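You operate a simulated robot arm through the tools that you are given. There is no shell and no other tool. Be economical: measure what you need, move in short steps, check, and stop when the job is done.

You run a simulated two-armed robot. Do the job below in one go: nothing can be reset, and whatever is moved stays where it is left.

## Task
Clear the gauge off the grey panel, set the slider to grey, hold the panel in the corner, clamp it.
Fine: the panel on the corner jig; gauge back in the gap of its row; one hand on the panel, the other on the jig dial; green lamp lit; clamp last; leave the white switch, the other gauges and the panels under the bench. Set down upright: gauge.
Where things are to end (x, y in the base frame): gauge within 0.04 m of [0.45, 0.58].

Only the result counts: the job must be done as asked and must still hold three seconds after the hand-in. Knocking over, shifting, dropping, spilling or breaking anything else fails it.

## Robot
Two 7-joint arms with two-finger parallel grippers on one trunk, on a base that drives. Base frame: it is fixed to the floor where the robot stands at the start and does not move with it; the origin is under the middle of the robot, x ahead of it, y to its left, z up. Lengths are in m, angles in degrees, forces in N, time in s.
The left shoulder is at the start at [0.06, 0.144, 0.926], the right one opposite. Places, roughly: grey panel (30x22x2 cm) [0.6, 0.4, 0.3]; grey panel (31x22x2 cm) [0.6, 0.8, 0.3]; jig dial [0.6, 0, 1]; white switch [0.8, 0.4, 0.9]. Payload 1.57 kg a hand.
The tool frame of a hand sits at the grasp point between the pads (the TCP): z along the fingers, y along the line on which they close. The tips reach 0.03 m beyond it. Largest opening 0.11 m; finger width 0.024, thickness 0.012; the body of the gripper, 0.048 by 0.112 m, starts 0.078 m behind the TCP.
Orientation is that of the tool frame in the base frame, as a unit quaternion [x, y, z, w]. With the fingers straight down and closing along the base's y, the tool's x points along the base's -x, its y along +y and its z along -z.

## Interface
- The arms move only by the tool nudge_tool. It takes "left_commands", "right_commands" or both (then of equal length, played together; a hand with none holds still); each is one flat list of numbers, 7 for each row, row after row: the shift along the base's x, y, z in m, then the turn, a rotation vector about the base's x, y, z in degrees, then the closure in counts, from 0 (fully open) to 255 (shut). In form: [tx, ty, tz, wx, wy, wz, gripper, tx, ty, tz, wx, wy, wz, gripper, ...]. A call has 1 to 8 rows; each row is the pose to reach, as a shift and turn from the pose commanded when the call began. A row lasts 0.2 s, in which the tool goes at most 0.05 m and 8.6 degrees; a call with a longer step from one row to the next is refused whole, and so is a gripper value outside its range. A pose out of reach is approached as far as the arm can. The call stops where the force on the tool passes 90 N (or 10 N more than at its start, if that is more) or the arm is blocked; 0.2 s more then pass. The fingers move at their own pace (about 0.045 m/s each) and stop on an object; they squeeze with about 40 N. The grip force told is the motor's: it shows also when the fingers shut on nothing. Time passes only in rows, and 0.2 s behind the last, so rows that repeat a pose let the fingers close. The reply holds the time, the measured pose of the TCP, the force on the tool along the base axes, the opening and the grip force, in the units named above and with some noise, with the torque about the TCP (base axes, N m) and any sound that the robot's microphone picked up, and new pictures: "show" is both (left out), scene, wrist or none (wrist: the cameras of the hands that moved).
- Cameras (640 x 400 px; columns grow to the right, rows downward): "scene" is now at [0.0421, 0.0338, 1.5378]; the picture's right is [0.46, -0.89, 0.00], its down [-0.66, -0.34, -0.67] and it looks along [0.60, 0.30, -0.74] (base axes); focal length 258 px, centre (320, 200). "left" rides on the left gripper at [0.07, -0.016, -0.141] in its tool frame; the picture's right is [0.23, 0.97, 0.00], its down [-0.86, 0.20, -0.48] and it looks along [-0.47, 0.11, 0.88] (tool axes); focal length 222 px, centre (320, 200). "right" rides on the right gripper at [0.07, 0.016, -0.141] in its tool frame; the picture's right is [-0.23, 0.97, 0.00], its down [-0.86, -0.20, -0.48] and it looks along [-0.47, -0.11, 0.88] (tool axes); focal length 222 px, centre (320, 200). There is no depth. A picture from a camera that has moved, and an enlarged one, comes with that camera's place and axes in the base frame and with its lens.
- raise_lower(by): slides the trunk up (or, below 0, down) by that many m; the arms and the scene camera ride with it, the base frame stays. It gives what a move gives, with no picture.
- steer(legs): drives the robot by 1 to 6 legs, each [ahead, left, turn to the left] in m, m and degrees, along the robot's own axes; the way and the turn of a leg run together, so that a leg with both is an arc; at most 1.5 m and 180 degrees a leg. The arms and the cameras ride along, it lands a little off, and it stops where it bumps. It gives what a move gives, and a new picture of the scene camera.
- pan_tilt(pan, tilt): turns the head with the scene camera to pan (to the left, within 86 degrees either way) and tilt (down, from -29 to 69), counted from straight ahead of the robot. It gives what a move gives, and a new picture of the scene camera.
- inspect(camera, box): a new picture of the part [left, top, right, bottom] of that camera's present view, enlarged. It takes no simulated time.
- hand_in(): hands the job in; it is judged then, once.

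Go step by step. Nothing tells you exact positions but the pictures and the camera data: compare them with the known pose of the tool, close in by small moves and look again before you grip or let go. The budget is 120 turns and 260 pictures, counting those below and the enlarged ones. Unless the task says otherwise, let go and move clear before handing in, and close with one line.

The tools are called as name(argument=value, ...) on one line, values as JSON. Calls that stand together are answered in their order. nudge_tool: Moves the arms, as the interface text tells. Its arguments: {"type":"object","properties":{"left_commands":{"type":"array","items":{"type":"number"}},"right_commands":{"type":"array","items":{"type":"number"}},"show":{"type":"string","enum":["both","scene","wrist","none"]}},"required":[]} The other tools are called the same way: raise_lower (by) slides the trunk up or down; steer (legs) drives the base; pan_tilt (pan, tilt) turns the head that bears the scene camera; inspect (camera, box) takes an enlarged picture of a part of a camera's view; hand_in () hands the job in.

At the start:

```text
t: 0.0
left_ee_pos: [0.3578, 0.5106, 0.9998]
left_tool_rot: [0.001, 1.0, 0.0, 0.0]
left_contact_force: [-0.3, 0.2, -0.4]
left_ft_torque: [0.03, -0.01, 0.02]
left_grip_width: 0.1096
left_finger_force: 0.1
right_ee_pos: [0.3902, 0.0185, 1.0007]
right_tool_rot: [0.001, 1.0, 0.0, 0.0]
right_contact_force: [-0.9, 0.8, 0.3]
right_ft_torque: [0.02, -0.01, 0.04]
right_grip_width: 0.1098
right_finger_force: 0.0
trunk travel left (down, up): [-0.525, 0.065]
robot x, y, heading: [0.0016, 0.0005, 0.0]
head pan, tilt: [27.1, 48.0]
```

scene: 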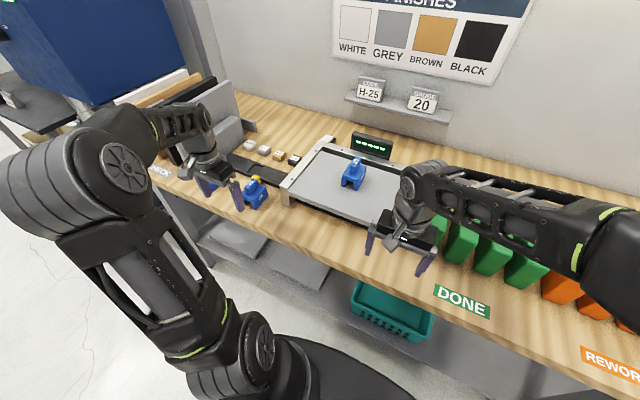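
right: 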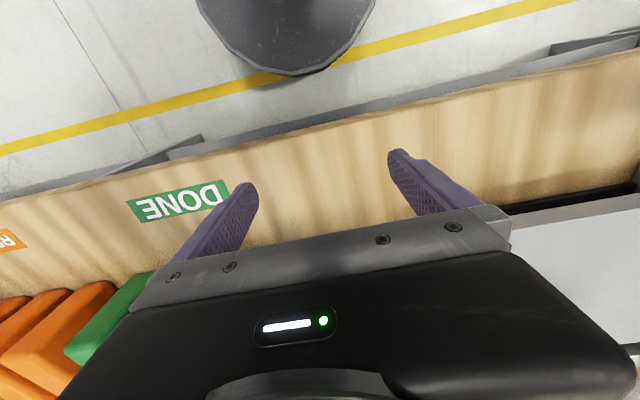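
left: 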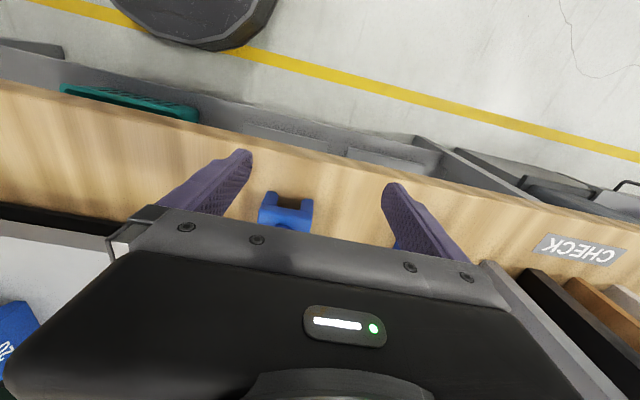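

I see a bench with a tray-like jig holding a grey panel, a blue gauge on it, other gauges at left, and a row of finish switches. I'll enlarge the key areas first.

inspect(camera="scene", box=[180, 110, 460, 285])

inspect(camera="left", box=[0, 80, 320, 280])

pan_tilt(pan=10, tilt=40)

```text
2.29 times, centred on (320, 198) of scene
camera zoom: at [0.0421, 0.0338, 1.5378], right [0.46, -0.89, 0.0], down [-0.66, -0.34, -0.67], along [0.6, 0.3, -0.74], focal length 590 px, centre (320, 206)
```

zoom: 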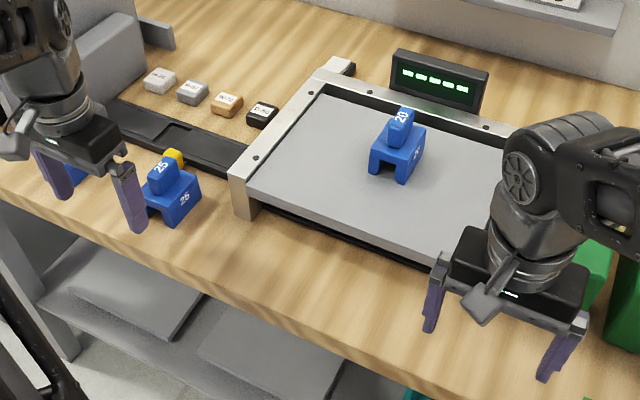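

```text
2.00 times, centred on (160, 180) of left
camera zoom: at [0.288, 0.4934, 1.142], right [-0.23, 0.97, 0.0], down [0.86, 0.2, 0.48], along [0.47, 0.11, -0.88], focal length 444 px, centre (640, 240)
```

zoom: 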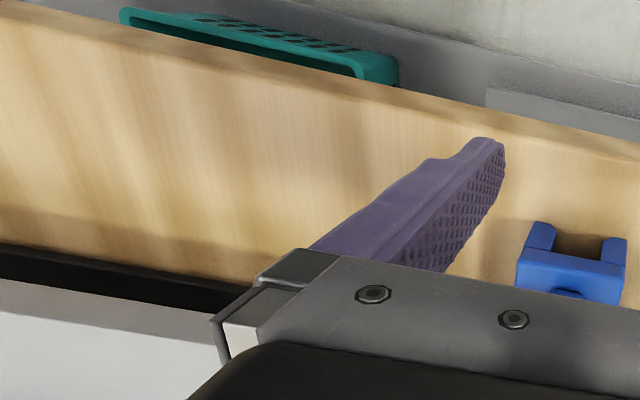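

```text
t: 0.8
left_ee_pos: [0.3579, 0.5093, 1.0002]
left_tool_rot: [-0.001, 1.0, 0.001, -0.001]
left_contact_force: [0.0, -0.4, -0.6]
left_ft_torque: [0.01, 0.02, -0.01]
left_grip_width: 0.1102
left_finger_force: 0.1
right_ee_pos: [0.3896, 0.0204, 0.9995]
right_tool_rot: [0.001, 1.0, 0.0, 0.0]
right_contact_force: [0.1, -0.5, 0.0]
right_ft_torque: [0.01, -0.01, 0.0]
right_grip_width: 0.11
right_finger_force: 0.1
trunk travel left (down, up): [-0.525, 0.065]
robot x, y, heading: [-0.0007, 0.001, -0.1]
head pan, tilt: [10.0, 40.0]
camera scene: at [0.0556, 0.0127, 1.5493], right [0.17, -0.98, 0.0], down [-0.63, -0.11, -0.77], along [0.75, 0.13, -0.64], focal length 258 px, centre (320, 200)
```

scene: 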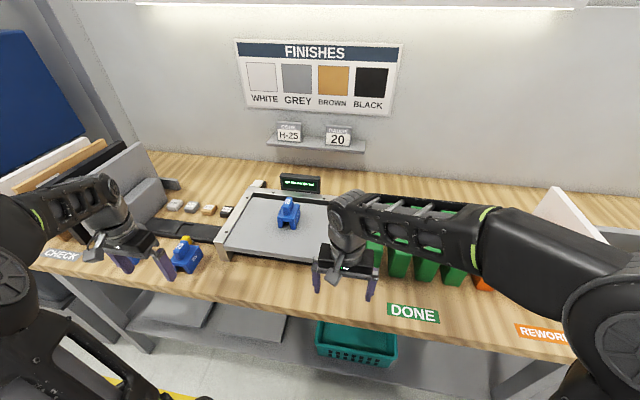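

The arms hide the jig dial and the gauge row, so I'll move both hands away and look again.

nudge_tool(left_commands=[-0.02, 0.03, 0.03, 0, 0, 0, 0, -0.04, 0.06, 0.06, 0, 0, 0, 0, -0.06, 0.09, 0.09, 0, 0, 0, 0, -0.08, 0.12, 0.12, 0, 0, 0, 0], right_commands=[-0.03, -0.03, 0.02, 0, 0, 0, 0, -0.06, -0.06, 0.04, 0, 0, 0, 0, -0.09, -0.09, 0.06, 0, 0, 0, 0, -0.12, -0.12, 0.08, 0, 0, 0, 0], show="scene")

inspect(camera="scene", box=[200, 150, 440, 300])

inspect(camera="scene", box=[40, 150, 280, 300])

```text
t: 1.8
left_ee_pos: [0.2963, 0.5994, 1.0898]
left_tool_rot: [0.0, 1.0, 0.0, -0.001]
left_contact_force: [0.3, 0.0, 0.7]
left_ft_torque: [-0.01, -0.04, -0.03]
left_grip_width: 0.1101
left_finger_force: 0.0
left hand out of reach, approached as far as the arm can: row 4
right_ee_pos: [0.2689, -0.1013, 1.0798]
right_tool_rot: [0.001, 1.0, 0.0, 0.0]
right_contact_force: [0.5, 0.7, 0.0]
right_ft_torque: [-0.01, -0.03, 0.01]
right_grip_width: 0.1102
right_finger_force: 0.0
trunk travel left (down, up): [-0.525, 0.065]
robot x, y, heading: [0.0015, -0.0007, 0.1]
head pan, tilt: [10.0, 40.0]
camera scene: at [0.0547, 0.0118, 1.5493], right [0.17, -0.98, 0.0], down [-0.63, -0.11, -0.77], along [0.75, 0.13, -0.64], focal length 258 px, centre (320, 200)
```

scene: 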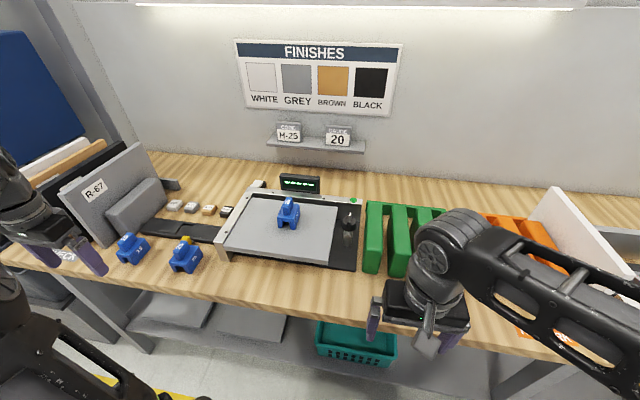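

```text
2.67 times, centred on (320, 225) of scene
camera zoom: at [0.0547, 0.0118, 1.5493], right [0.17, -0.98, 0.0], down [-0.63, -0.11, -0.77], along [0.75, 0.13, -0.64], focal length 688 px, centre (320, 133)
```

zoom: 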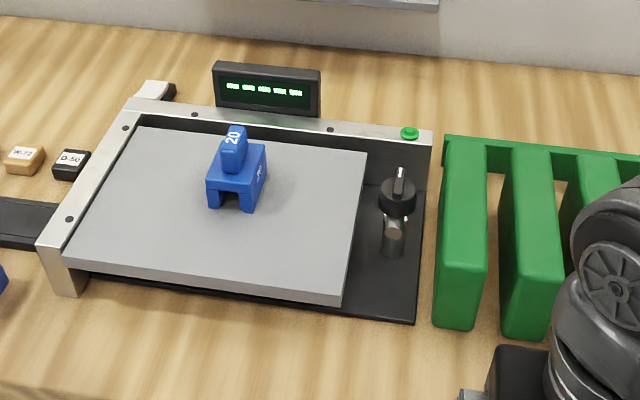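

```text
2.67 times, centred on (160, 225) of scene
camera zoom: at [0.0547, 0.0118, 1.5493], right [0.17, -0.98, 0.0], down [-0.63, -0.11, -0.77], along [0.75, 0.13, -0.64], focal length 688 px, centre (747, 133)
```

zoom: 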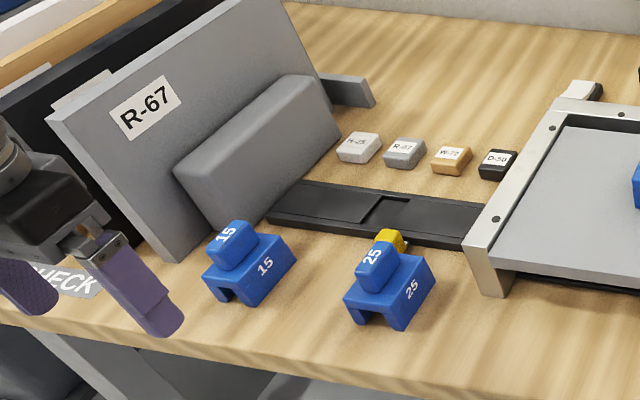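

The slider's yellow knob is behind gauge 25, the dial stands at the right of the jig, and the gauge sits on the panel. The panel is beyond reach, so I'll look down first to see how far the base can drive.

pan_tilt(pan=5, tilt=69)

inspect(camera="left", box=[0, 0, 640, 400])

inspect(camera="right", box=[0, 0, 640, 400])

```text
t: 2.7
left_ee_pos: [0.2966, 0.6001, 1.088]
left_tool_rot: [0.001, 1.0, 0.0, 0.0]
left_contact_force: [-0.1, 0.3, 0.0]
left_ft_torque: [-0.01, -0.03, 0.03]
left_grip_width: 0.1098
left_finger_force: 0.0
right_ee_pos: [0.27, -0.1005, 1.0802]
right_tool_rot: [0.0, 1.0, -0.001, 0.0]
right_contact_force: [-0.1, -0.3, 0.1]
right_ft_torque: [0.04, 0.03, -0.03]
right_grip_width: 0.1099
right_finger_force: 0.1
trunk travel left (down, up): [-0.525, 0.065]
robot x, y, heading: [-0.0003, -0.0014, 0.0]
head pan, tilt: [5.0, 68.8]
camera scene: at [0.0277, 0.0029, 1.5132], right [0.09, -1.0, 0.0], down [-0.93, -0.08, -0.36], along [0.36, 0.03, -0.93], focal length 258 px, centre (320, 200)
```

scene: 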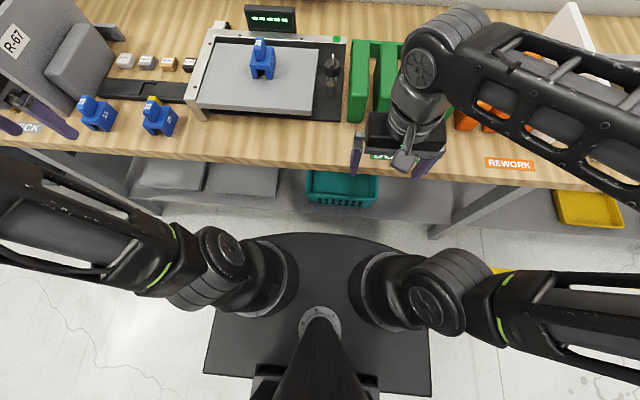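

```text
1.00 times, centred on (320, 200) of left (not enlarged: the box is as wide or as high as the picture)
camera zoom: at [0.2278, 0.5836, 1.2312], right [-0.23, 0.97, 0.0], down [0.86, 0.2, 0.48], along [0.47, 0.11, -0.88], focal length 222 px, centre (320, 200)
```

zoom: 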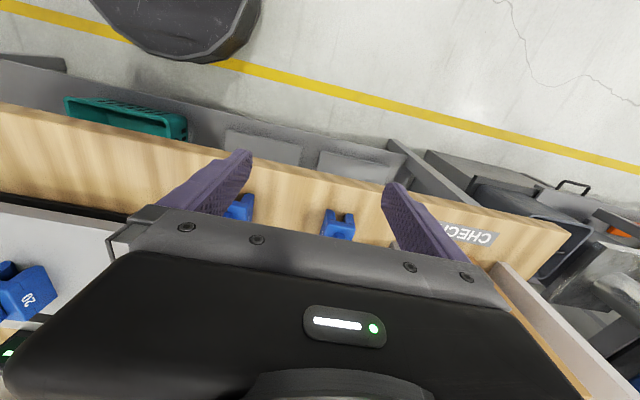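

```text
1.00 times, centred on (320, 200) of right (not enlarged: the box is as wide or as high as the picture)
camera zoom: at [0.201, -0.0844, 1.221], right [0.23, 0.97, 0.0], down [0.86, -0.2, 0.48], along [0.47, -0.11, -0.88], focal length 222 px, centre (320, 200)
```

zoom: 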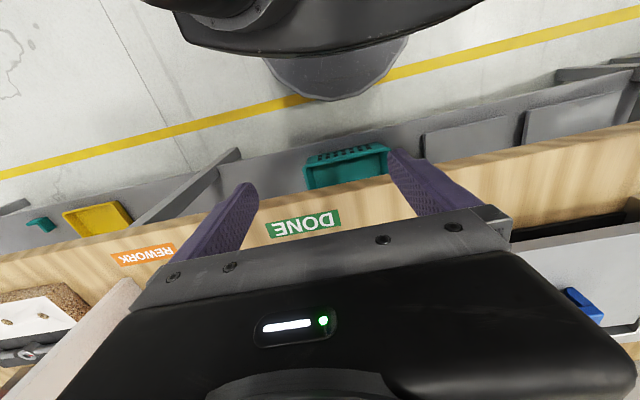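

The shelf's front edge is at about x≈0.42 and the base front at about 0.29. A drive of 0.11 m ahead and 0.08 m left is safe and brings everything into reach.

steer(legs=[[0.11, 0.08, 0]])

pan_tilt(pan=18, tilt=55)

inspect(camera="scene", box=[210, 60, 450, 210])

inspect(camera="scene", box=[60, 100, 300, 250])

```text
t: 4.0
left_ee_pos: [0.4088, 0.6789, 1.0875]
left_tool_rot: [0.0, 1.0, -0.001, -0.001]
left_contact_force: [1.3, 0.6, -0.1]
left_ft_torque: [-0.01, 0.01, -0.02]
left_grip_width: 0.1102
left_finger_force: 0.0
right_ee_pos: [0.3815, -0.0211, 1.0799]
right_tool_rot: [0.0, 1.0, -0.001, -0.001]
right_contact_force: [-0.5, 0.0, -0.2]
right_ft_torque: [-0.04, 0.01, 0.0]
right_grip_width: 0.1103
right_finger_force: 0.1
trunk travel left (down, up): [-0.525, 0.065]
robot x, y, heading: [0.1068, 0.0782, 0.1]
head pan, tilt: [5.0, 68.8]
camera scene: at [0.1392, 0.0821, 1.5131], right [0.09, -1.0, 0.0], down [-0.93, -0.08, -0.36], along [0.36, 0.03, -0.93], focal length 258 px, centre (320, 200)
```

scene: 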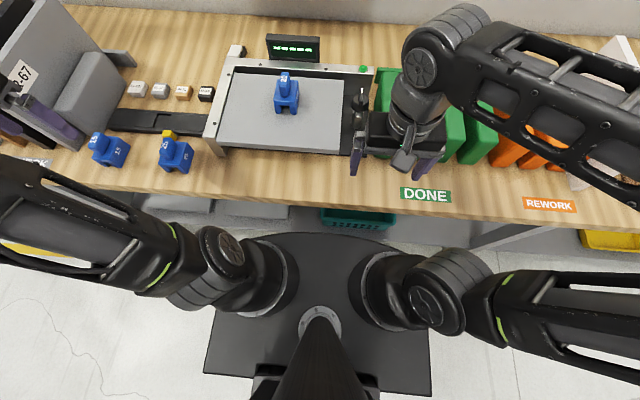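

```text
t: 4.8
left_ee_pos: [0.4078, 0.6783, 1.0891]
left_tool_rot: [0.0, 1.0, 0.0, 0.0]
left_contact_force: [-0.7, 0.3, 0.5]
left_ft_torque: [0.02, 0.01, 0.04]
left_grip_width: 0.1101
left_finger_force: 0.1
right_ee_pos: [0.3794, -0.0224, 1.0799]
right_tool_rot: [0.0, 1.0, 0.0, 0.0]
right_contact_force: [0.1, -0.6, 0.8]
right_ft_torque: [0.0, 0.01, -0.03]
right_grip_width: 0.11
right_finger_force: 0.0
trunk travel left (down, up): [-0.525, 0.065]
robot x, y, heading: [0.1101, 0.0754, -0.1]
head pan, tilt: [18.0, 55.0]
camera scene: at [0.1507, 0.0984, 1.5286], right [0.31, -0.95, 0.0], down [-0.78, -0.25, -0.57], along [0.55, 0.18, -0.82], focal length 258 px, centre (320, 200)
```

scene: 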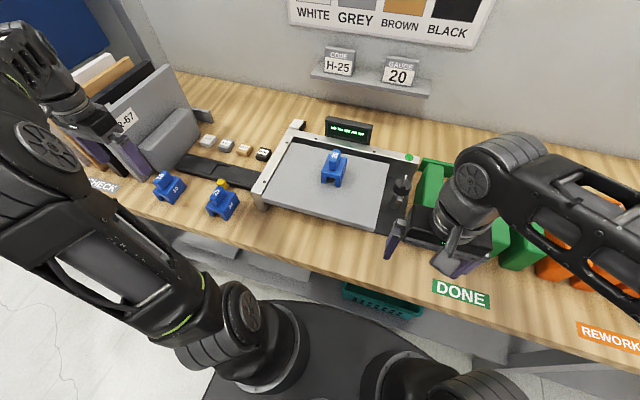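

```text
2.67 times, centred on (330, 135) of scene
camera zoom: at [0.1507, 0.0984, 1.5286], right [0.31, -0.95, 0.0], down [-0.78, -0.25, -0.57], along [0.55, 0.18, -0.82], focal length 688 px, centre (293, 373)
```

zoom: 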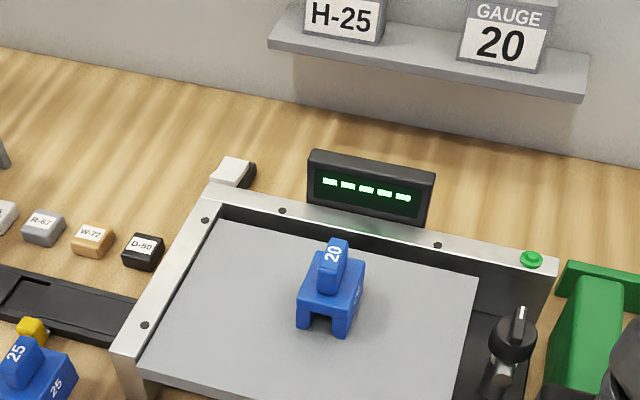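

```text
2.67 times, centred on (180, 175) of scene
camera zoom: at [0.1507, 0.0984, 1.5286], right [0.31, -0.95, 0.0], down [-0.78, -0.25, -0.57], along [0.55, 0.18, -0.82], focal length 688 px, centre (693, 267)
```

zoom: 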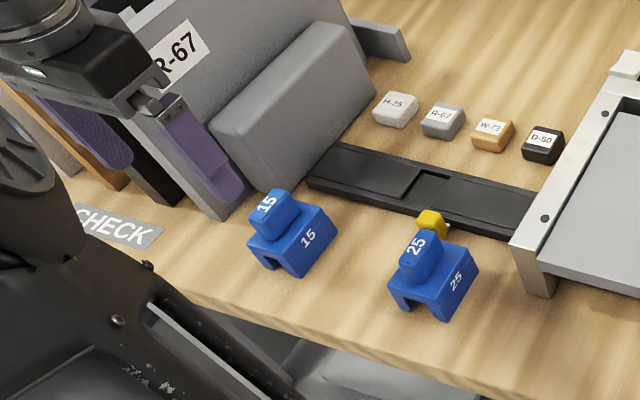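

Triangulating puts the gauge's handle at about (0.61, 0.21), with its top near z≈1.05. I'll raise the trunk for clearance and bring the left hand near it, in front of it.

raise_lower(by=0.06)

nudge_tool(left_commands=[0, -0.049, 0, 0, 0, 0, 0, 0, -0.098, 0, 0, 0, 0, 0, 0.01, -0.147, 0, 0, 0, 0, 0, 0.02, -0.195, 0, 0, 0, 0, 0, 0.04, -0.24, 0, 0, 0, 0, 0, 0.06, -0.285, 0, 0, 0, 0, 0, 0.08, -0.33, 0, 0, 0, 0, 0, 0.1, -0.375, 0, 0, 0, 0, 0], right_commands=[0, -0.02, 0, 0, 0, 0, 0, 0, -0.04, 0, 0, 0, 0, 0, 0, -0.06, 0, 0, 0, 0, 0, 0, -0.08, 0, 0, 0, 0, 0, 0, -0.1, 0, 0, 0, 0, 0, 0, -0.12, 0, 0, 0, 0, 0, 0, -0.12, 0, 0, 0, 0, 0, 0, -0.12, 0, 0, 0, 0, 0], show="both")

```text
t: 5.8
left_ee_pos: [0.4076, 0.6789, 1.1498]
left_tool_rot: [0.0, 1.0, 0.0, -0.001]
left_contact_force: [0.7, -0.3, -0.2]
left_ft_torque: [-0.01, -0.01, 0.01]
left_grip_width: 0.1099
left_finger_force: 0.0
right_ee_pos: [0.38, -0.0229, 1.1394]
right_tool_rot: [0.0, 1.0, 0.0, 0.0]
right_contact_force: [0.4, -0.5, -0.3]
right_ft_torque: [-0.03, -0.02, 0.01]
right_grip_width: 0.11
right_finger_force: 0.0
trunk travel left (down, up): [-0.585, 0.005]
robot x, y, heading: [0.1096, 0.0779, 0.0]
head pan, tilt: [18.0, 55.0]
```

```text
t: 7.6
left_ee_pos: [0.5092, 0.2992, 1.1525]
left_tool_rot: [-0.001, 1.0, 0.0, 0.0]
left_contact_force: [-0.3, 0.5, -0.7]
left_ft_torque: [0.0, 0.02, 0.01]
left_grip_width: 0.1102
left_finger_force: 0.1
right_ee_pos: [0.381, -0.1436, 1.1383]
right_tool_rot: [0.001, 1.0, 0.0, 0.0]
right_contact_force: [0.2, -0.7, 0.1]
right_ft_torque: [0.02, 0.01, 0.01]
right_grip_width: 0.11
right_finger_force: 0.0
trunk travel left (down, up): [-0.585, 0.005]
robot x, y, heading: [0.1103, 0.0793, 0.1]
head pan, tilt: [18.0, 55.0]
camera scene: at [0.1516, 0.0974, 1.5886], right [0.31, -0.95, 0.0], down [-0.78, -0.25, -0.57], along [0.55, 0.18, -0.82], focal length 258 px, centre (320, 200)
camera right: at [0.312, -0.1268, 1.2798], right [0.23, 0.97, 0.0], down [0.86, -0.2, 0.48], along [0.47, -0.11, -0.88], focal length 222 px, centre (320, 200)
camera left: at [0.4401, 0.2821, 1.2951], right [-0.23, 0.97, 0.0], down [0.86, 0.2, 0.48], along [0.47, 0.11, -0.88], focal length 222 px, centre (320, 200)
```

scene: 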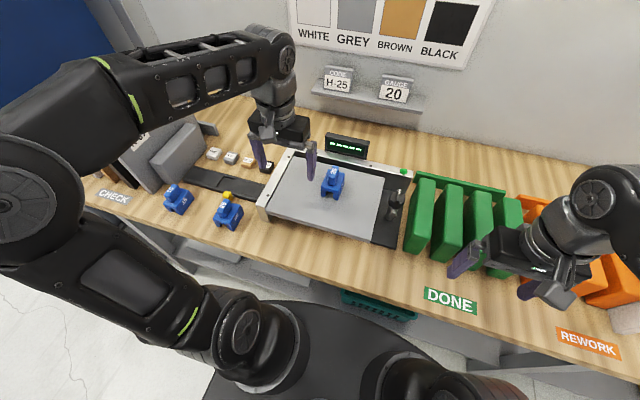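
right: 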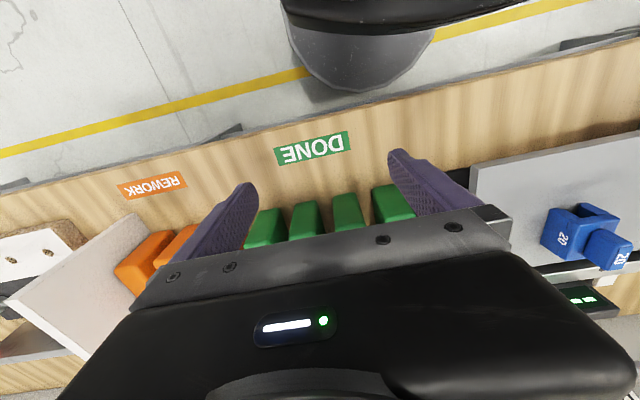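
left: 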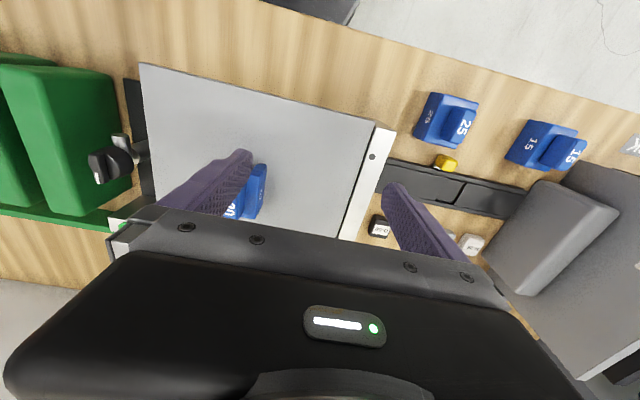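

The left wrist camera now shows the slider and the jig well, so I'll enlarge those parts.

inspect(camera="left", box=[360, 70, 600, 220])

inspect(camera="left", box=[80, 50, 320, 230])

inspect(camera="right", box=[440, 120, 640, 320])

inspect(camera="scene", box=[260, 120, 420, 250])

```text
2.67 times, centred on (480, 145) of left
camera zoom: at [0.4401, 0.2821, 1.2951], right [-0.23, 0.97, 0.0], down [0.86, 0.2, 0.48], along [0.47, 0.11, -0.88], focal length 592 px, centre (-107, 347)
```

zoom: 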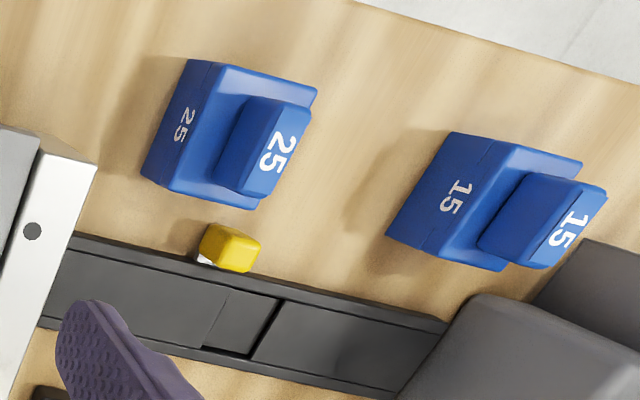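

```text
2.22 times, centred on (200, 140) of left
camera zoom: at [0.4401, 0.2821, 1.2951], right [-0.23, 0.97, 0.0], down [0.86, 0.2, 0.48], along [0.47, 0.11, -0.88], focal length 494 px, centre (587, 333)
```

zoom: 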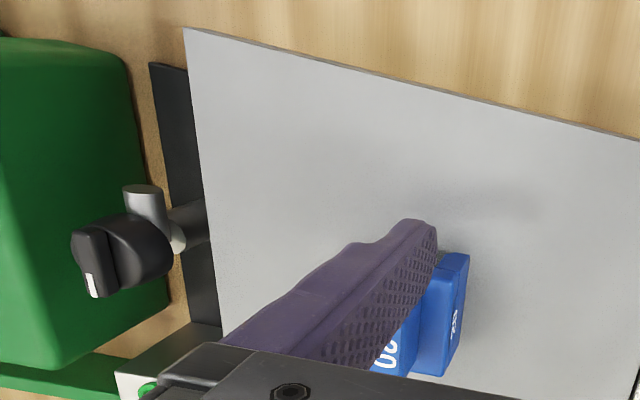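

```text
2.00 times, centred on (540, 220) of right
camera zoom: at [0.312, -0.1268, 1.2798], right [0.23, 0.97, 0.0], down [0.86, -0.2, 0.48], along [0.47, -0.11, -0.88], focal length 444 px, centre (-120, 160)
```

zoom: 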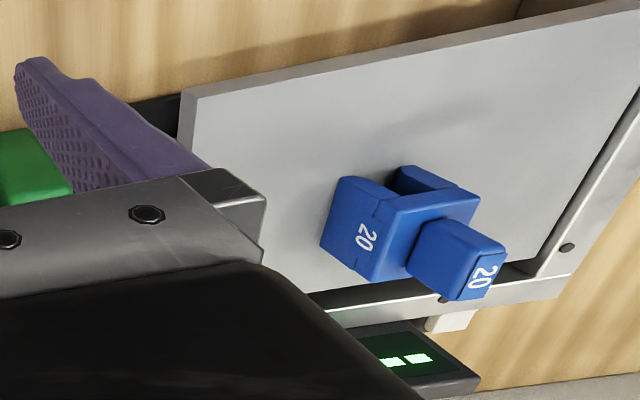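

```text
3.08 times, centred on (340, 185) of scene
camera zoom: at [0.1516, 0.0974, 1.5886], right [0.31, -0.95, 0.0], down [-0.78, -0.25, -0.57], along [0.55, 0.18, -0.82], focal length 794 px, centre (258, 246)
```

zoom: 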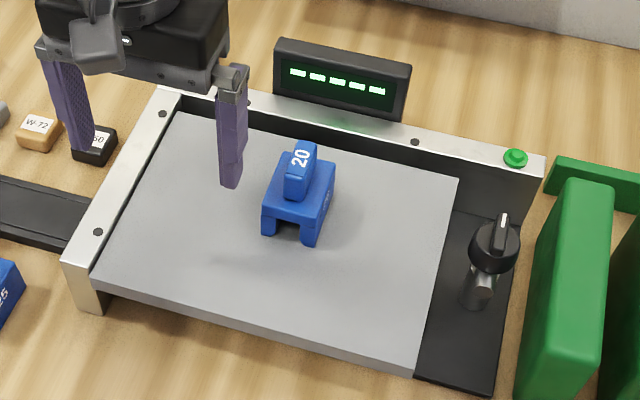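

The slider's yellow knob is at about (0.517, 0.523), level with brown; the label pitch is ~0.07, so grey is at y≈0.60. I'll set the slider first while the gap in front of it is empty, and bring the left hand above the knob.

nudge_tool(left_commands=[0.001, 0.045, 0, 0, 0, 0, 110, 0.002, 0.09, 0, 0, 0, 0, 110, 0.004, 0.135, -0.01, 0, 0, 0, 110, 0.006, 0.18, -0.03, 0, 0, 0, 110, 0.008, 0.224, -0.05, 0, 0, 0, 110, 0.008, 0.224, -0.09, 0, 0, 0, 110], show="both")

inspect(camera="left", box=[200, 80, 440, 230])

```text
t: 9.0
left_ee_pos: [0.5154, 0.5293, 1.0584]
left_tool_rot: [0.001, 1.0, 0.0, 0.0]
left_contact_force: [0.1, -0.7, -0.4]
left_ft_torque: [0.02, -0.04, 0.0]
left_grip_width: 0.0625
left_finger_force: 0.0
right_ee_pos: [0.3809, -0.1408, 1.1376]
right_tool_rot: [0.0, 1.0, 0.0, 0.0]
right_contact_force: [0.1, 1.1, -0.5]
right_ft_torque: [0.0, 0.04, -0.02]
right_grip_width: 0.1102
right_finger_force: 0.1
trunk travel left (down, up): [-0.585, 0.005]
robot x, y, heading: [0.1088, 0.0771, 0.3]
head pan, tilt: [18.0, 55.0]
camera scene: at [0.1512, 0.0984, 1.5886], right [0.31, -0.95, 0.0], down [-0.78, -0.25, -0.57], along [0.55, 0.18, -0.82], focal length 258 px, centre (320, 200)
camera left: at [0.4463, 0.5122, 1.2004], right [-0.23, 0.97, 0.0], down [0.85, 0.2, 0.48], along [0.47, 0.11, -0.88], focal length 222 px, centre (320, 200)
```

scene: 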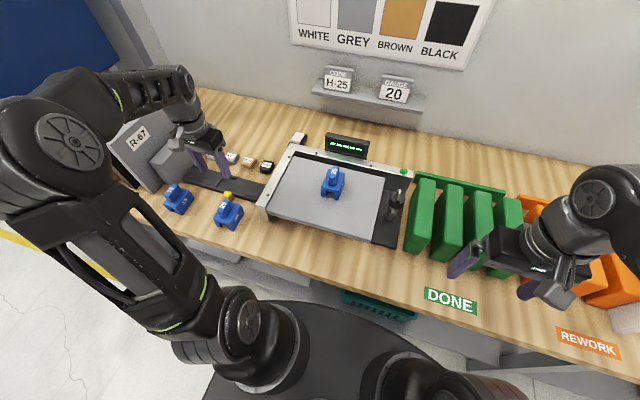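
left: 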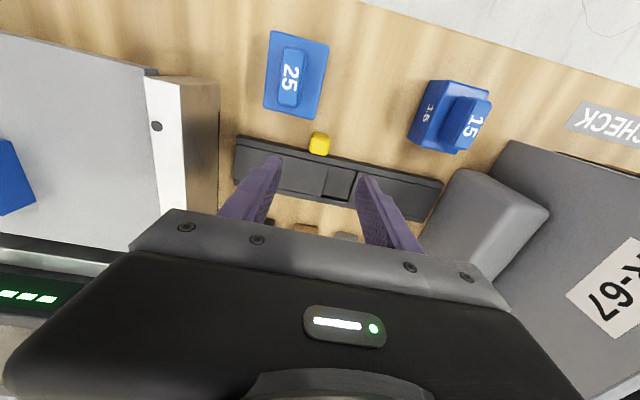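

```text
2.67 times, centred on (320, 155) of left
camera zoom: at [0.4463, 0.5122, 1.2004], right [-0.23, 0.97, 0.0], down [0.85, 0.2, 0.48], along [0.47, 0.11, -0.88], focal length 592 px, centre (320, 320)
```

zoom: 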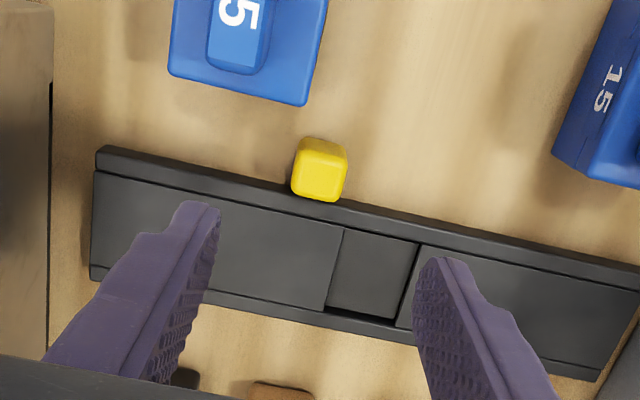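

The knob is centred between the fingers at y≈0.528, with the track edge just behind it. I'll lower over it and look again.

nudge_tool(left_commands=[-0.003, 0, -0.04, 0, 0, 0, 110, -0.005, -0.001, -0.08, 0, 0, 0, 110, -0.005, -0.001, -0.1, 0, 0, 0, 110], show="wrist")

inspect(camera="scene", box=[140, 120, 300, 240])

```text
t: 9.8
left_ee_pos: [0.5119, 0.5293, 0.9571]
left_tool_rot: [0.0, 1.0, 0.0, 0.0]
left_contact_force: [-0.4, 0.0, -1.1]
left_ft_torque: [0.02, -0.03, 0.0]
left_grip_width: 0.0627
left_finger_force: 0.1
right_ee_pos: [0.3813, -0.1422, 1.1379]
right_tool_rot: [0.0, 1.0, 0.0, 0.0]
right_contact_force: [0.7, 0.5, 0.1]
right_ft_torque: [0.03, -0.01, -0.04]
right_grip_width: 0.11
right_finger_force: 0.1
trunk travel left (down, up): [-0.585, 0.005]
robot x, y, heading: [0.1101, 0.0754, -0.2]
head pan, tilt: [18.0, 55.0]
camera left: at [0.4417, 0.5118, 1.1], right [-0.23, 0.97, 0.0], down [0.86, 0.2, 0.48], along [0.47, 0.11, -0.88], focal length 222 px, centre (320, 200)
```

left: 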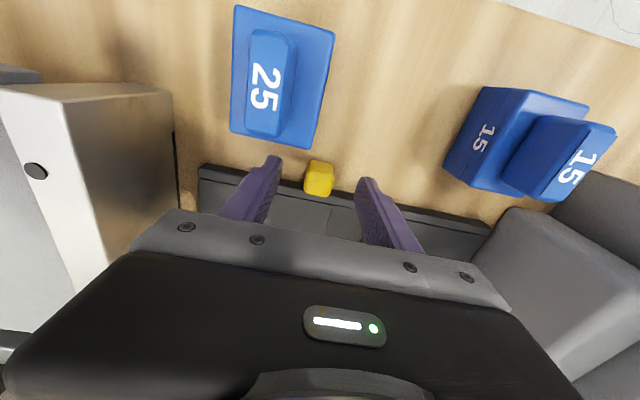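

```text
3.33 times, centred on (220, 180) of scene
camera zoom: at [0.151, 0.0986, 1.5886], right [0.31, -0.95, 0.0], down [-0.78, -0.25, -0.57], along [0.55, 0.18, -0.82], focal length 860 px, centre (653, 267)
```

zoom: 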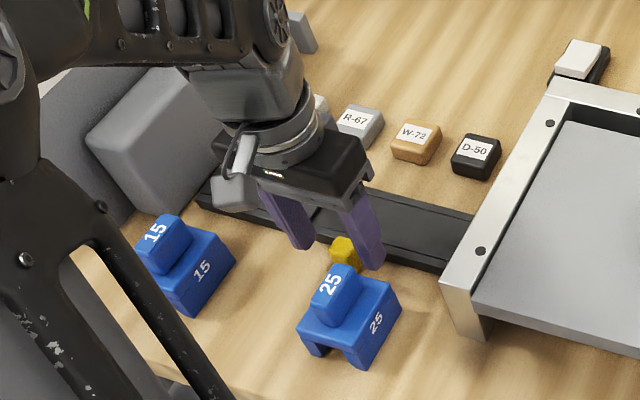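

The finger tips are level with the knob's top. I'll lower another ~1.7 cm while watching the force.

nudge_tool(left_commands=[0, 0, -0.005, 0, 0, 0, 110, 0, 0, -0.01, 0, 0, 0, 110, 0, 0, -0.014, 0, 0, 0, 110, 0, 0, -0.017, 0, 0, 0, 110], show="wrist")

inspect(camera="scene", box=[180, 150, 260, 210])

```text
t: 10.8
left_ee_pos: [0.51, 0.5264, 0.9412]
left_tool_rot: [0.0, 1.0, 0.0, 0.0]
left_contact_force: [0.4, 0.4, -1.1]
left_ft_torque: [0.04, 0.02, -0.02]
left_grip_width: 0.0625
left_finger_force: 0.0
right_ee_pos: [0.3807, -0.1414, 1.138]
right_tool_rot: [0.001, 1.0, 0.0, 0.0]
right_contact_force: [0.0, 0.8, 0.7]
right_ft_torque: [0.0, 0.02, 0.0]
right_grip_width: 0.1104
right_finger_force: 0.1
trunk travel left (down, up): [-0.585, 0.005]
robot x, y, heading: [0.1107, 0.0789, -0.1]
head pan, tilt: [18.0, 55.0]
camera left: at [0.441, 0.5095, 1.0837], right [-0.23, 0.97, 0.0], down [0.86, 0.2, 0.48], along [0.47, 0.11, -0.88], focal length 222 px, centre (320, 200)
```

left: 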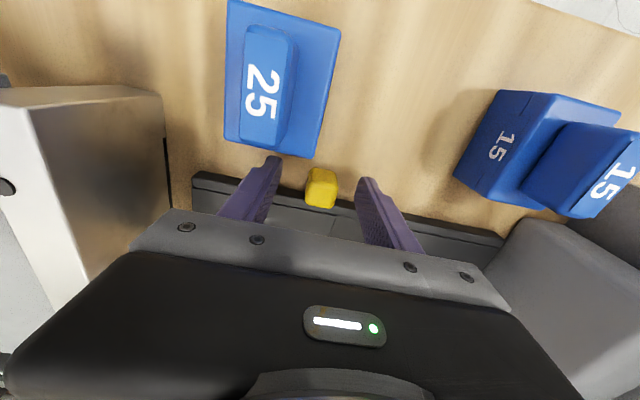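

```text
6.67 times, centred on (220, 180) of scene
camera zoom: at [0.1507, 0.0984, 1.5886], right [0.31, -0.95, 0.0], down [-0.78, -0.25, -0.57], along [0.55, 0.18, -0.82], focal length 1719 px, centre (987, 333)
```

zoom: 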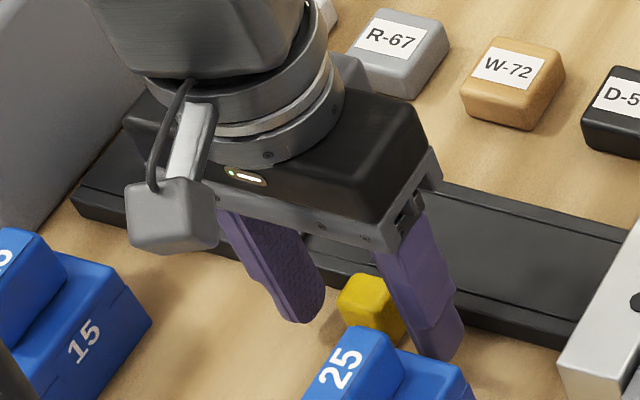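

The fingers straddle the knob, so I'll close on it.

nudge_tool(left_commands=[0, 0, 0, 0, 0, 0, 215, 0, 0, 0, 0, 0, 0, 215, 0, 0, 0, 0, 0, 0, 215, 0, 0, 0, 0, 0, 0, 215], show="wrist")

```text
t: 11.8
left_ee_pos: [0.5108, 0.5281, 0.9414]
left_tool_rot: [-0.001, 1.0, 0.001, 0.0]
left_contact_force: [0.9, 10.8, 1.4]
left_ft_torque: [0.25, 0.12, 0.03]
left_grip_width: 0.024
left_finger_force: 25.9
right_ee_pos: [0.3803, -0.1401, 1.1392]
right_tool_rot: [0.0, 1.0, -0.001, 0.0]
right_contact_force: [0.3, 0.5, 0.3]
right_ft_torque: [0.0, -0.01, 0.04]
right_grip_width: 0.1101
right_finger_force: 0.1
trunk travel left (down, up): [-0.585, 0.005]
robot x, y, heading: [0.1091, 0.0768, -0.2]
head pan, tilt: [18.0, 55.0]
camera left: at [0.4409, 0.5115, 1.0837], right [-0.23, 0.97, 0.0], down [0.85, 0.2, 0.48], along [0.47, 0.11, -0.88], focal length 222 px, centre (320, 200)
```

left: 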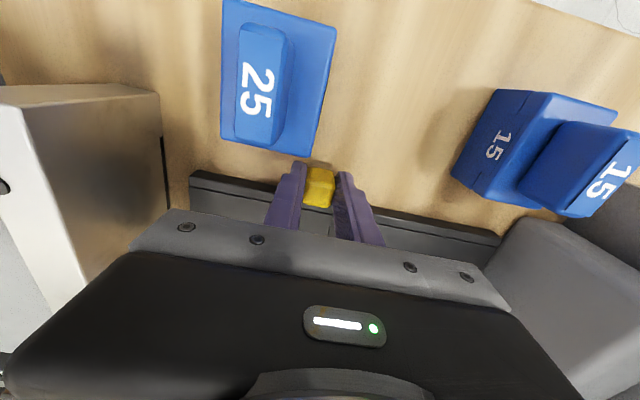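

The knob is held (24 mm wide). I'll slide it +0.07 m in small steps, listening for detents.

nudge_tool(left_commands=[0, 0.01, 0, 0, 0, 0, 215, 0, 0.02, 0, 0, 0, 0, 215, 0, 0.03, 0, 0, 0, 0, 215, 0, 0.04, 0, 0, 0, 0, 215, 0, 0.05, 0, 0, 0, 0, 215, 0, 0.06, 0, 0, 0, 0, 215, 0, 0.07, 0, 0, 0, 0, 215, 0, 0.07, 0, 0, 0, 0, 215], show="both")

inspect(camera="scene", box=[150, 120, 310, 220])

```text
t: 13.6
left_ee_pos: [0.5107, 0.5956, 0.9416]
left_tool_rot: [0.0, 1.0, 0.001, -0.001]
left_contact_force: [-1.3, 1.1, 4.6]
left_ft_torque: [-0.04, 0.64, -0.07]
left_grip_width: 0.0237
left_finger_force: 36.0
right_ee_pos: [0.3799, -0.1422, 1.138]
right_tool_rot: [0.0, 1.0, 0.0, 0.0]
right_contact_force: [0.1, 0.4, -0.1]
right_ft_torque: [-0.04, 0.02, -0.03]
right_grip_width: 0.1099
right_finger_force: 0.0
trunk travel left (down, up): [-0.585, 0.005]
robot x, y, heading: [0.1128, 0.0792, 0.0]
head pan, tilt: [18.0, 55.0]
camera scene: at [0.1502, 0.098, 1.5887], right [0.31, -0.95, 0.0], down [-0.78, -0.25, -0.57], along [0.55, 0.18, -0.82], focal length 258 px, centre (320, 200)
camera left: at [0.441, 0.5789, 1.0838], right [-0.23, 0.97, 0.0], down [0.86, 0.2, 0.48], along [0.47, 0.11, -0.88], focal length 222 px, centre (320, 200)
```

scene: 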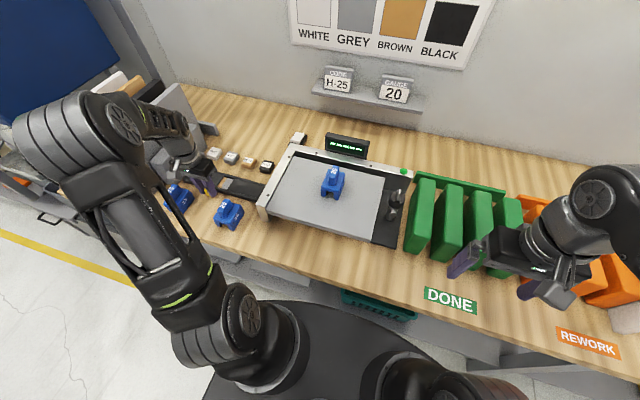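
left: 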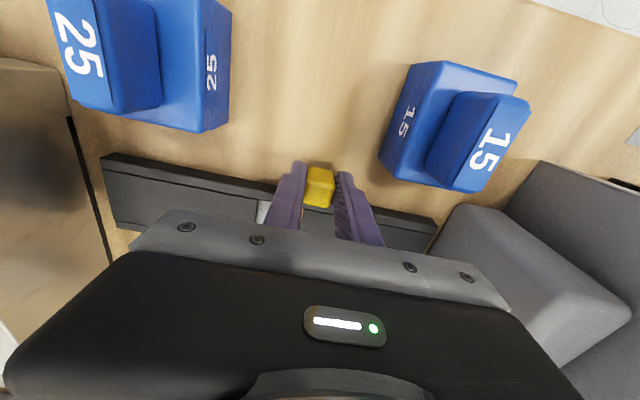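

```text
4.00 times, centred on (230, 170) of scene
camera zoom: at [0.1502, 0.098, 1.5887], right [0.31, -0.95, 0.0], down [-0.78, -0.25, -0.57], along [0.55, 0.18, -0.82], focal length 1032 px, centre (680, 320)
```

zoom: 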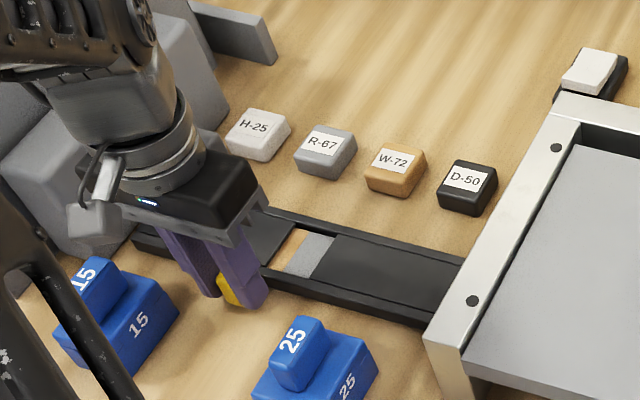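

The fixed window in the track shows a colour strip that moves with the knob: it is now part brown, part grey. So the window is the readout, and I'll look closer.

inspect(camera="scene", box=[200, 160, 260, 200])

inspect(camera="left", box=[200, 140, 360, 250])

```text
10.00 times, centred on (230, 180) of scene
camera zoom: at [0.1502, 0.098, 1.5887], right [0.31, -0.95, 0.0], down [-0.78, -0.25, -0.57], along [0.55, 0.18, -0.82], focal length 2579 px, centre (1220, 400)
```

zoom: 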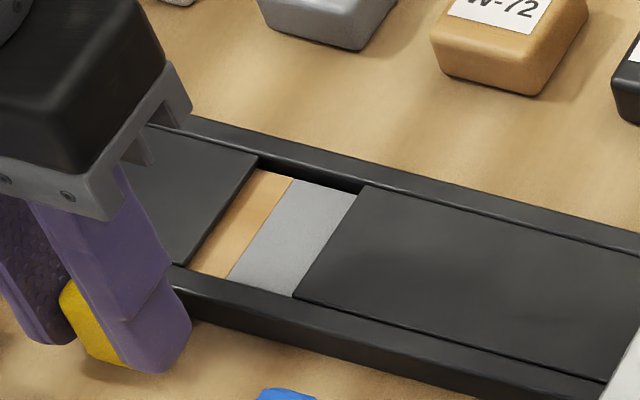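

```text
3.64 times, centred on (280, 195) of left
camera zoom: at [0.441, 0.5789, 1.0838], right [-0.23, 0.97, 0.0], down [0.86, 0.2, 0.48], along [0.47, 0.11, -0.88], focal length 808 px, centre (466, 218)
```

zoom: 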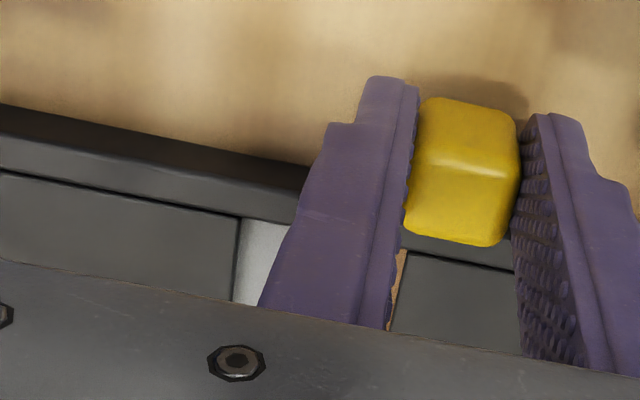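

Grey fills about two-thirds of the window, so about 14 mm more should fill it.

nudge_tool(left_commands=[0, 0.005, 0, 0, 0, 0, 215, 0, 0.01, 0, 0, 0, 0, 215, 0, 0.014, 0, 0, 0, 0, 215, 0, 0.014, 0, 0, 0, 0, 215], show="none")

inspect(camera="scene", box=[200, 160, 260, 200])

```text
t: 14.6
left_ee_pos: [0.5109, 0.6104, 0.941]
left_tool_rot: [0.0, 1.0, -0.002, 0.0]
left_contact_force: [-1.7, -1.7, -3.5]
left_ft_torque: [0.1, -0.81, 0.01]
left_grip_width: 0.0237
left_finger_force: 35.5
right_ee_pos: [0.3813, -0.1411, 1.1387]
right_tool_rot: [0.001, 1.0, -0.001, 0.0]
right_contact_force: [0.0, -0.3, 0.0]
right_ft_torque: [-0.03, 0.04, 0.02]
right_grip_width: 0.1101
right_finger_force: 0.1
trunk travel left (down, up): [-0.585, 0.005]
robot x, y, heading: [0.1092, 0.0749, -0.0]
head pan, tilt: [18.0, 55.0]
```

```text
10.00 times, centred on (230, 180) of scene
camera zoom: at [0.1505, 0.0984, 1.5886], right [0.31, -0.95, 0.0], down [-0.78, -0.25, -0.57], along [0.55, 0.18, -0.82], focal length 2579 px, centre (1220, 400)
```

zoom: 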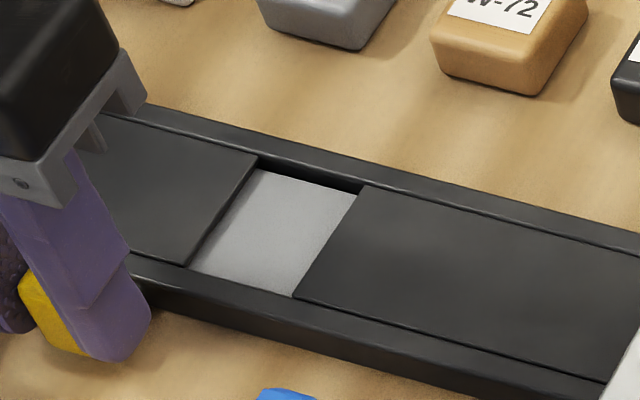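

The window is fully grey. I'll nudge a few mm further to see how much margin there is.

nudge_tool(left_commands=[0, 0.003, 0, 0, 0, 0, 215, 0, 0.006, 0, 0, 0, 0, 215, 0, 0.006, 0, 0, 0, 0, 215], show="none")

inspect(camera="scene", box=[200, 160, 260, 200])

```text
t: 15.4
left_ee_pos: [0.5099, 0.6157, 0.9424]
left_tool_rot: [0.0, 1.0, -0.001, -0.001]
left_contact_force: [-2.3, -0.9, -11.5]
left_ft_torque: [0.21, -0.71, -0.06]
left_grip_width: 0.0239
left_finger_force: 35.9
right_ee_pos: [0.3814, -0.142, 1.1383]
right_tool_rot: [0.0, 1.0, 0.0, 0.001]
right_contact_force: [-0.2, 0.6, 0.7]
right_ft_torque: [-0.02, 0.01, -0.01]
right_grip_width: 0.1099
right_finger_force: 0.0
trunk travel left (down, up): [-0.585, 0.005]
robot x, y, heading: [0.1112, 0.0748, 0.0]
head pan, tilt: [18.0, 55.0]
```

```text
10.00 times, centred on (230, 180) of scene
camera zoom: at [0.1509, 0.0993, 1.5885], right [0.31, -0.95, 0.0], down [-0.78, -0.25, -0.57], along [0.55, 0.18, -0.82], focal length 2579 px, centre (1220, 400)
```

zoom: 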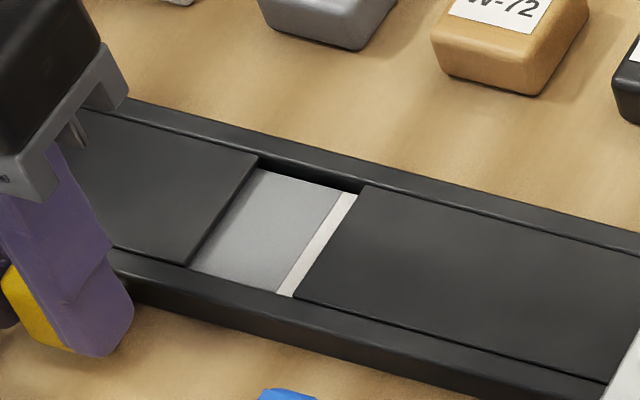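

White starts to show, so the strip is about as wide as the window and the earlier position was right. I'll go back 6 mm, open and check.

nudge_tool(left_commands=[0, -0.003, 0, 0, 0, 0, 215, 0, -0.006, 0, 0, 0, 0, 215, 0, -0.006, 0, 0, 0, 0, 215], show="none")

inspect(camera="scene", box=[200, 160, 260, 200])

```text
t: 16.2
left_ee_pos: [0.5107, 0.6093, 0.9411]
left_tool_rot: [-0.001, 1.0, -0.001, -0.001]
left_contact_force: [-3.0, -1.6, -11.3]
left_ft_torque: [0.13, -0.01, -0.08]
left_grip_width: 0.024
left_finger_force: 35.7
right_ee_pos: [0.3809, -0.1413, 1.1388]
right_tool_rot: [0.0, 1.0, 0.0, 0.0]
right_contact_force: [-0.7, 0.4, -0.6]
right_ft_torque: [0.0, 0.0, 0.03]
right_grip_width: 0.1099
right_finger_force: 0.0
trunk travel left (down, up): [-0.585, 0.005]
robot x, y, heading: [0.1084, 0.0798, 0.2]
head pan, tilt: [18.0, 55.0]
```

```text
10.00 times, centred on (230, 180) of scene
camera zoom: at [0.151, 0.0992, 1.5885], right [0.31, -0.95, 0.0], down [-0.78, -0.25, -0.57], along [0.55, 0.18, -0.82], focal length 2579 px, centre (1220, 400)
```

zoom: 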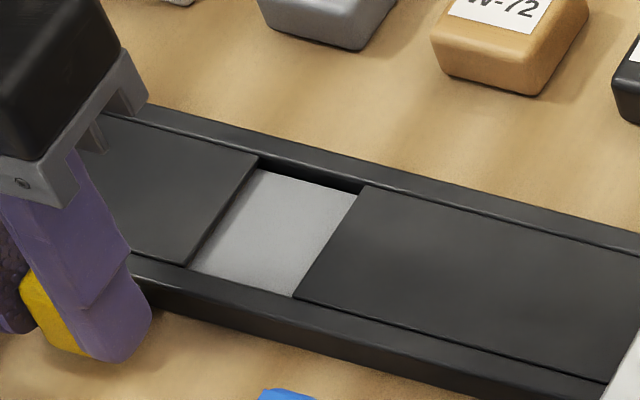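

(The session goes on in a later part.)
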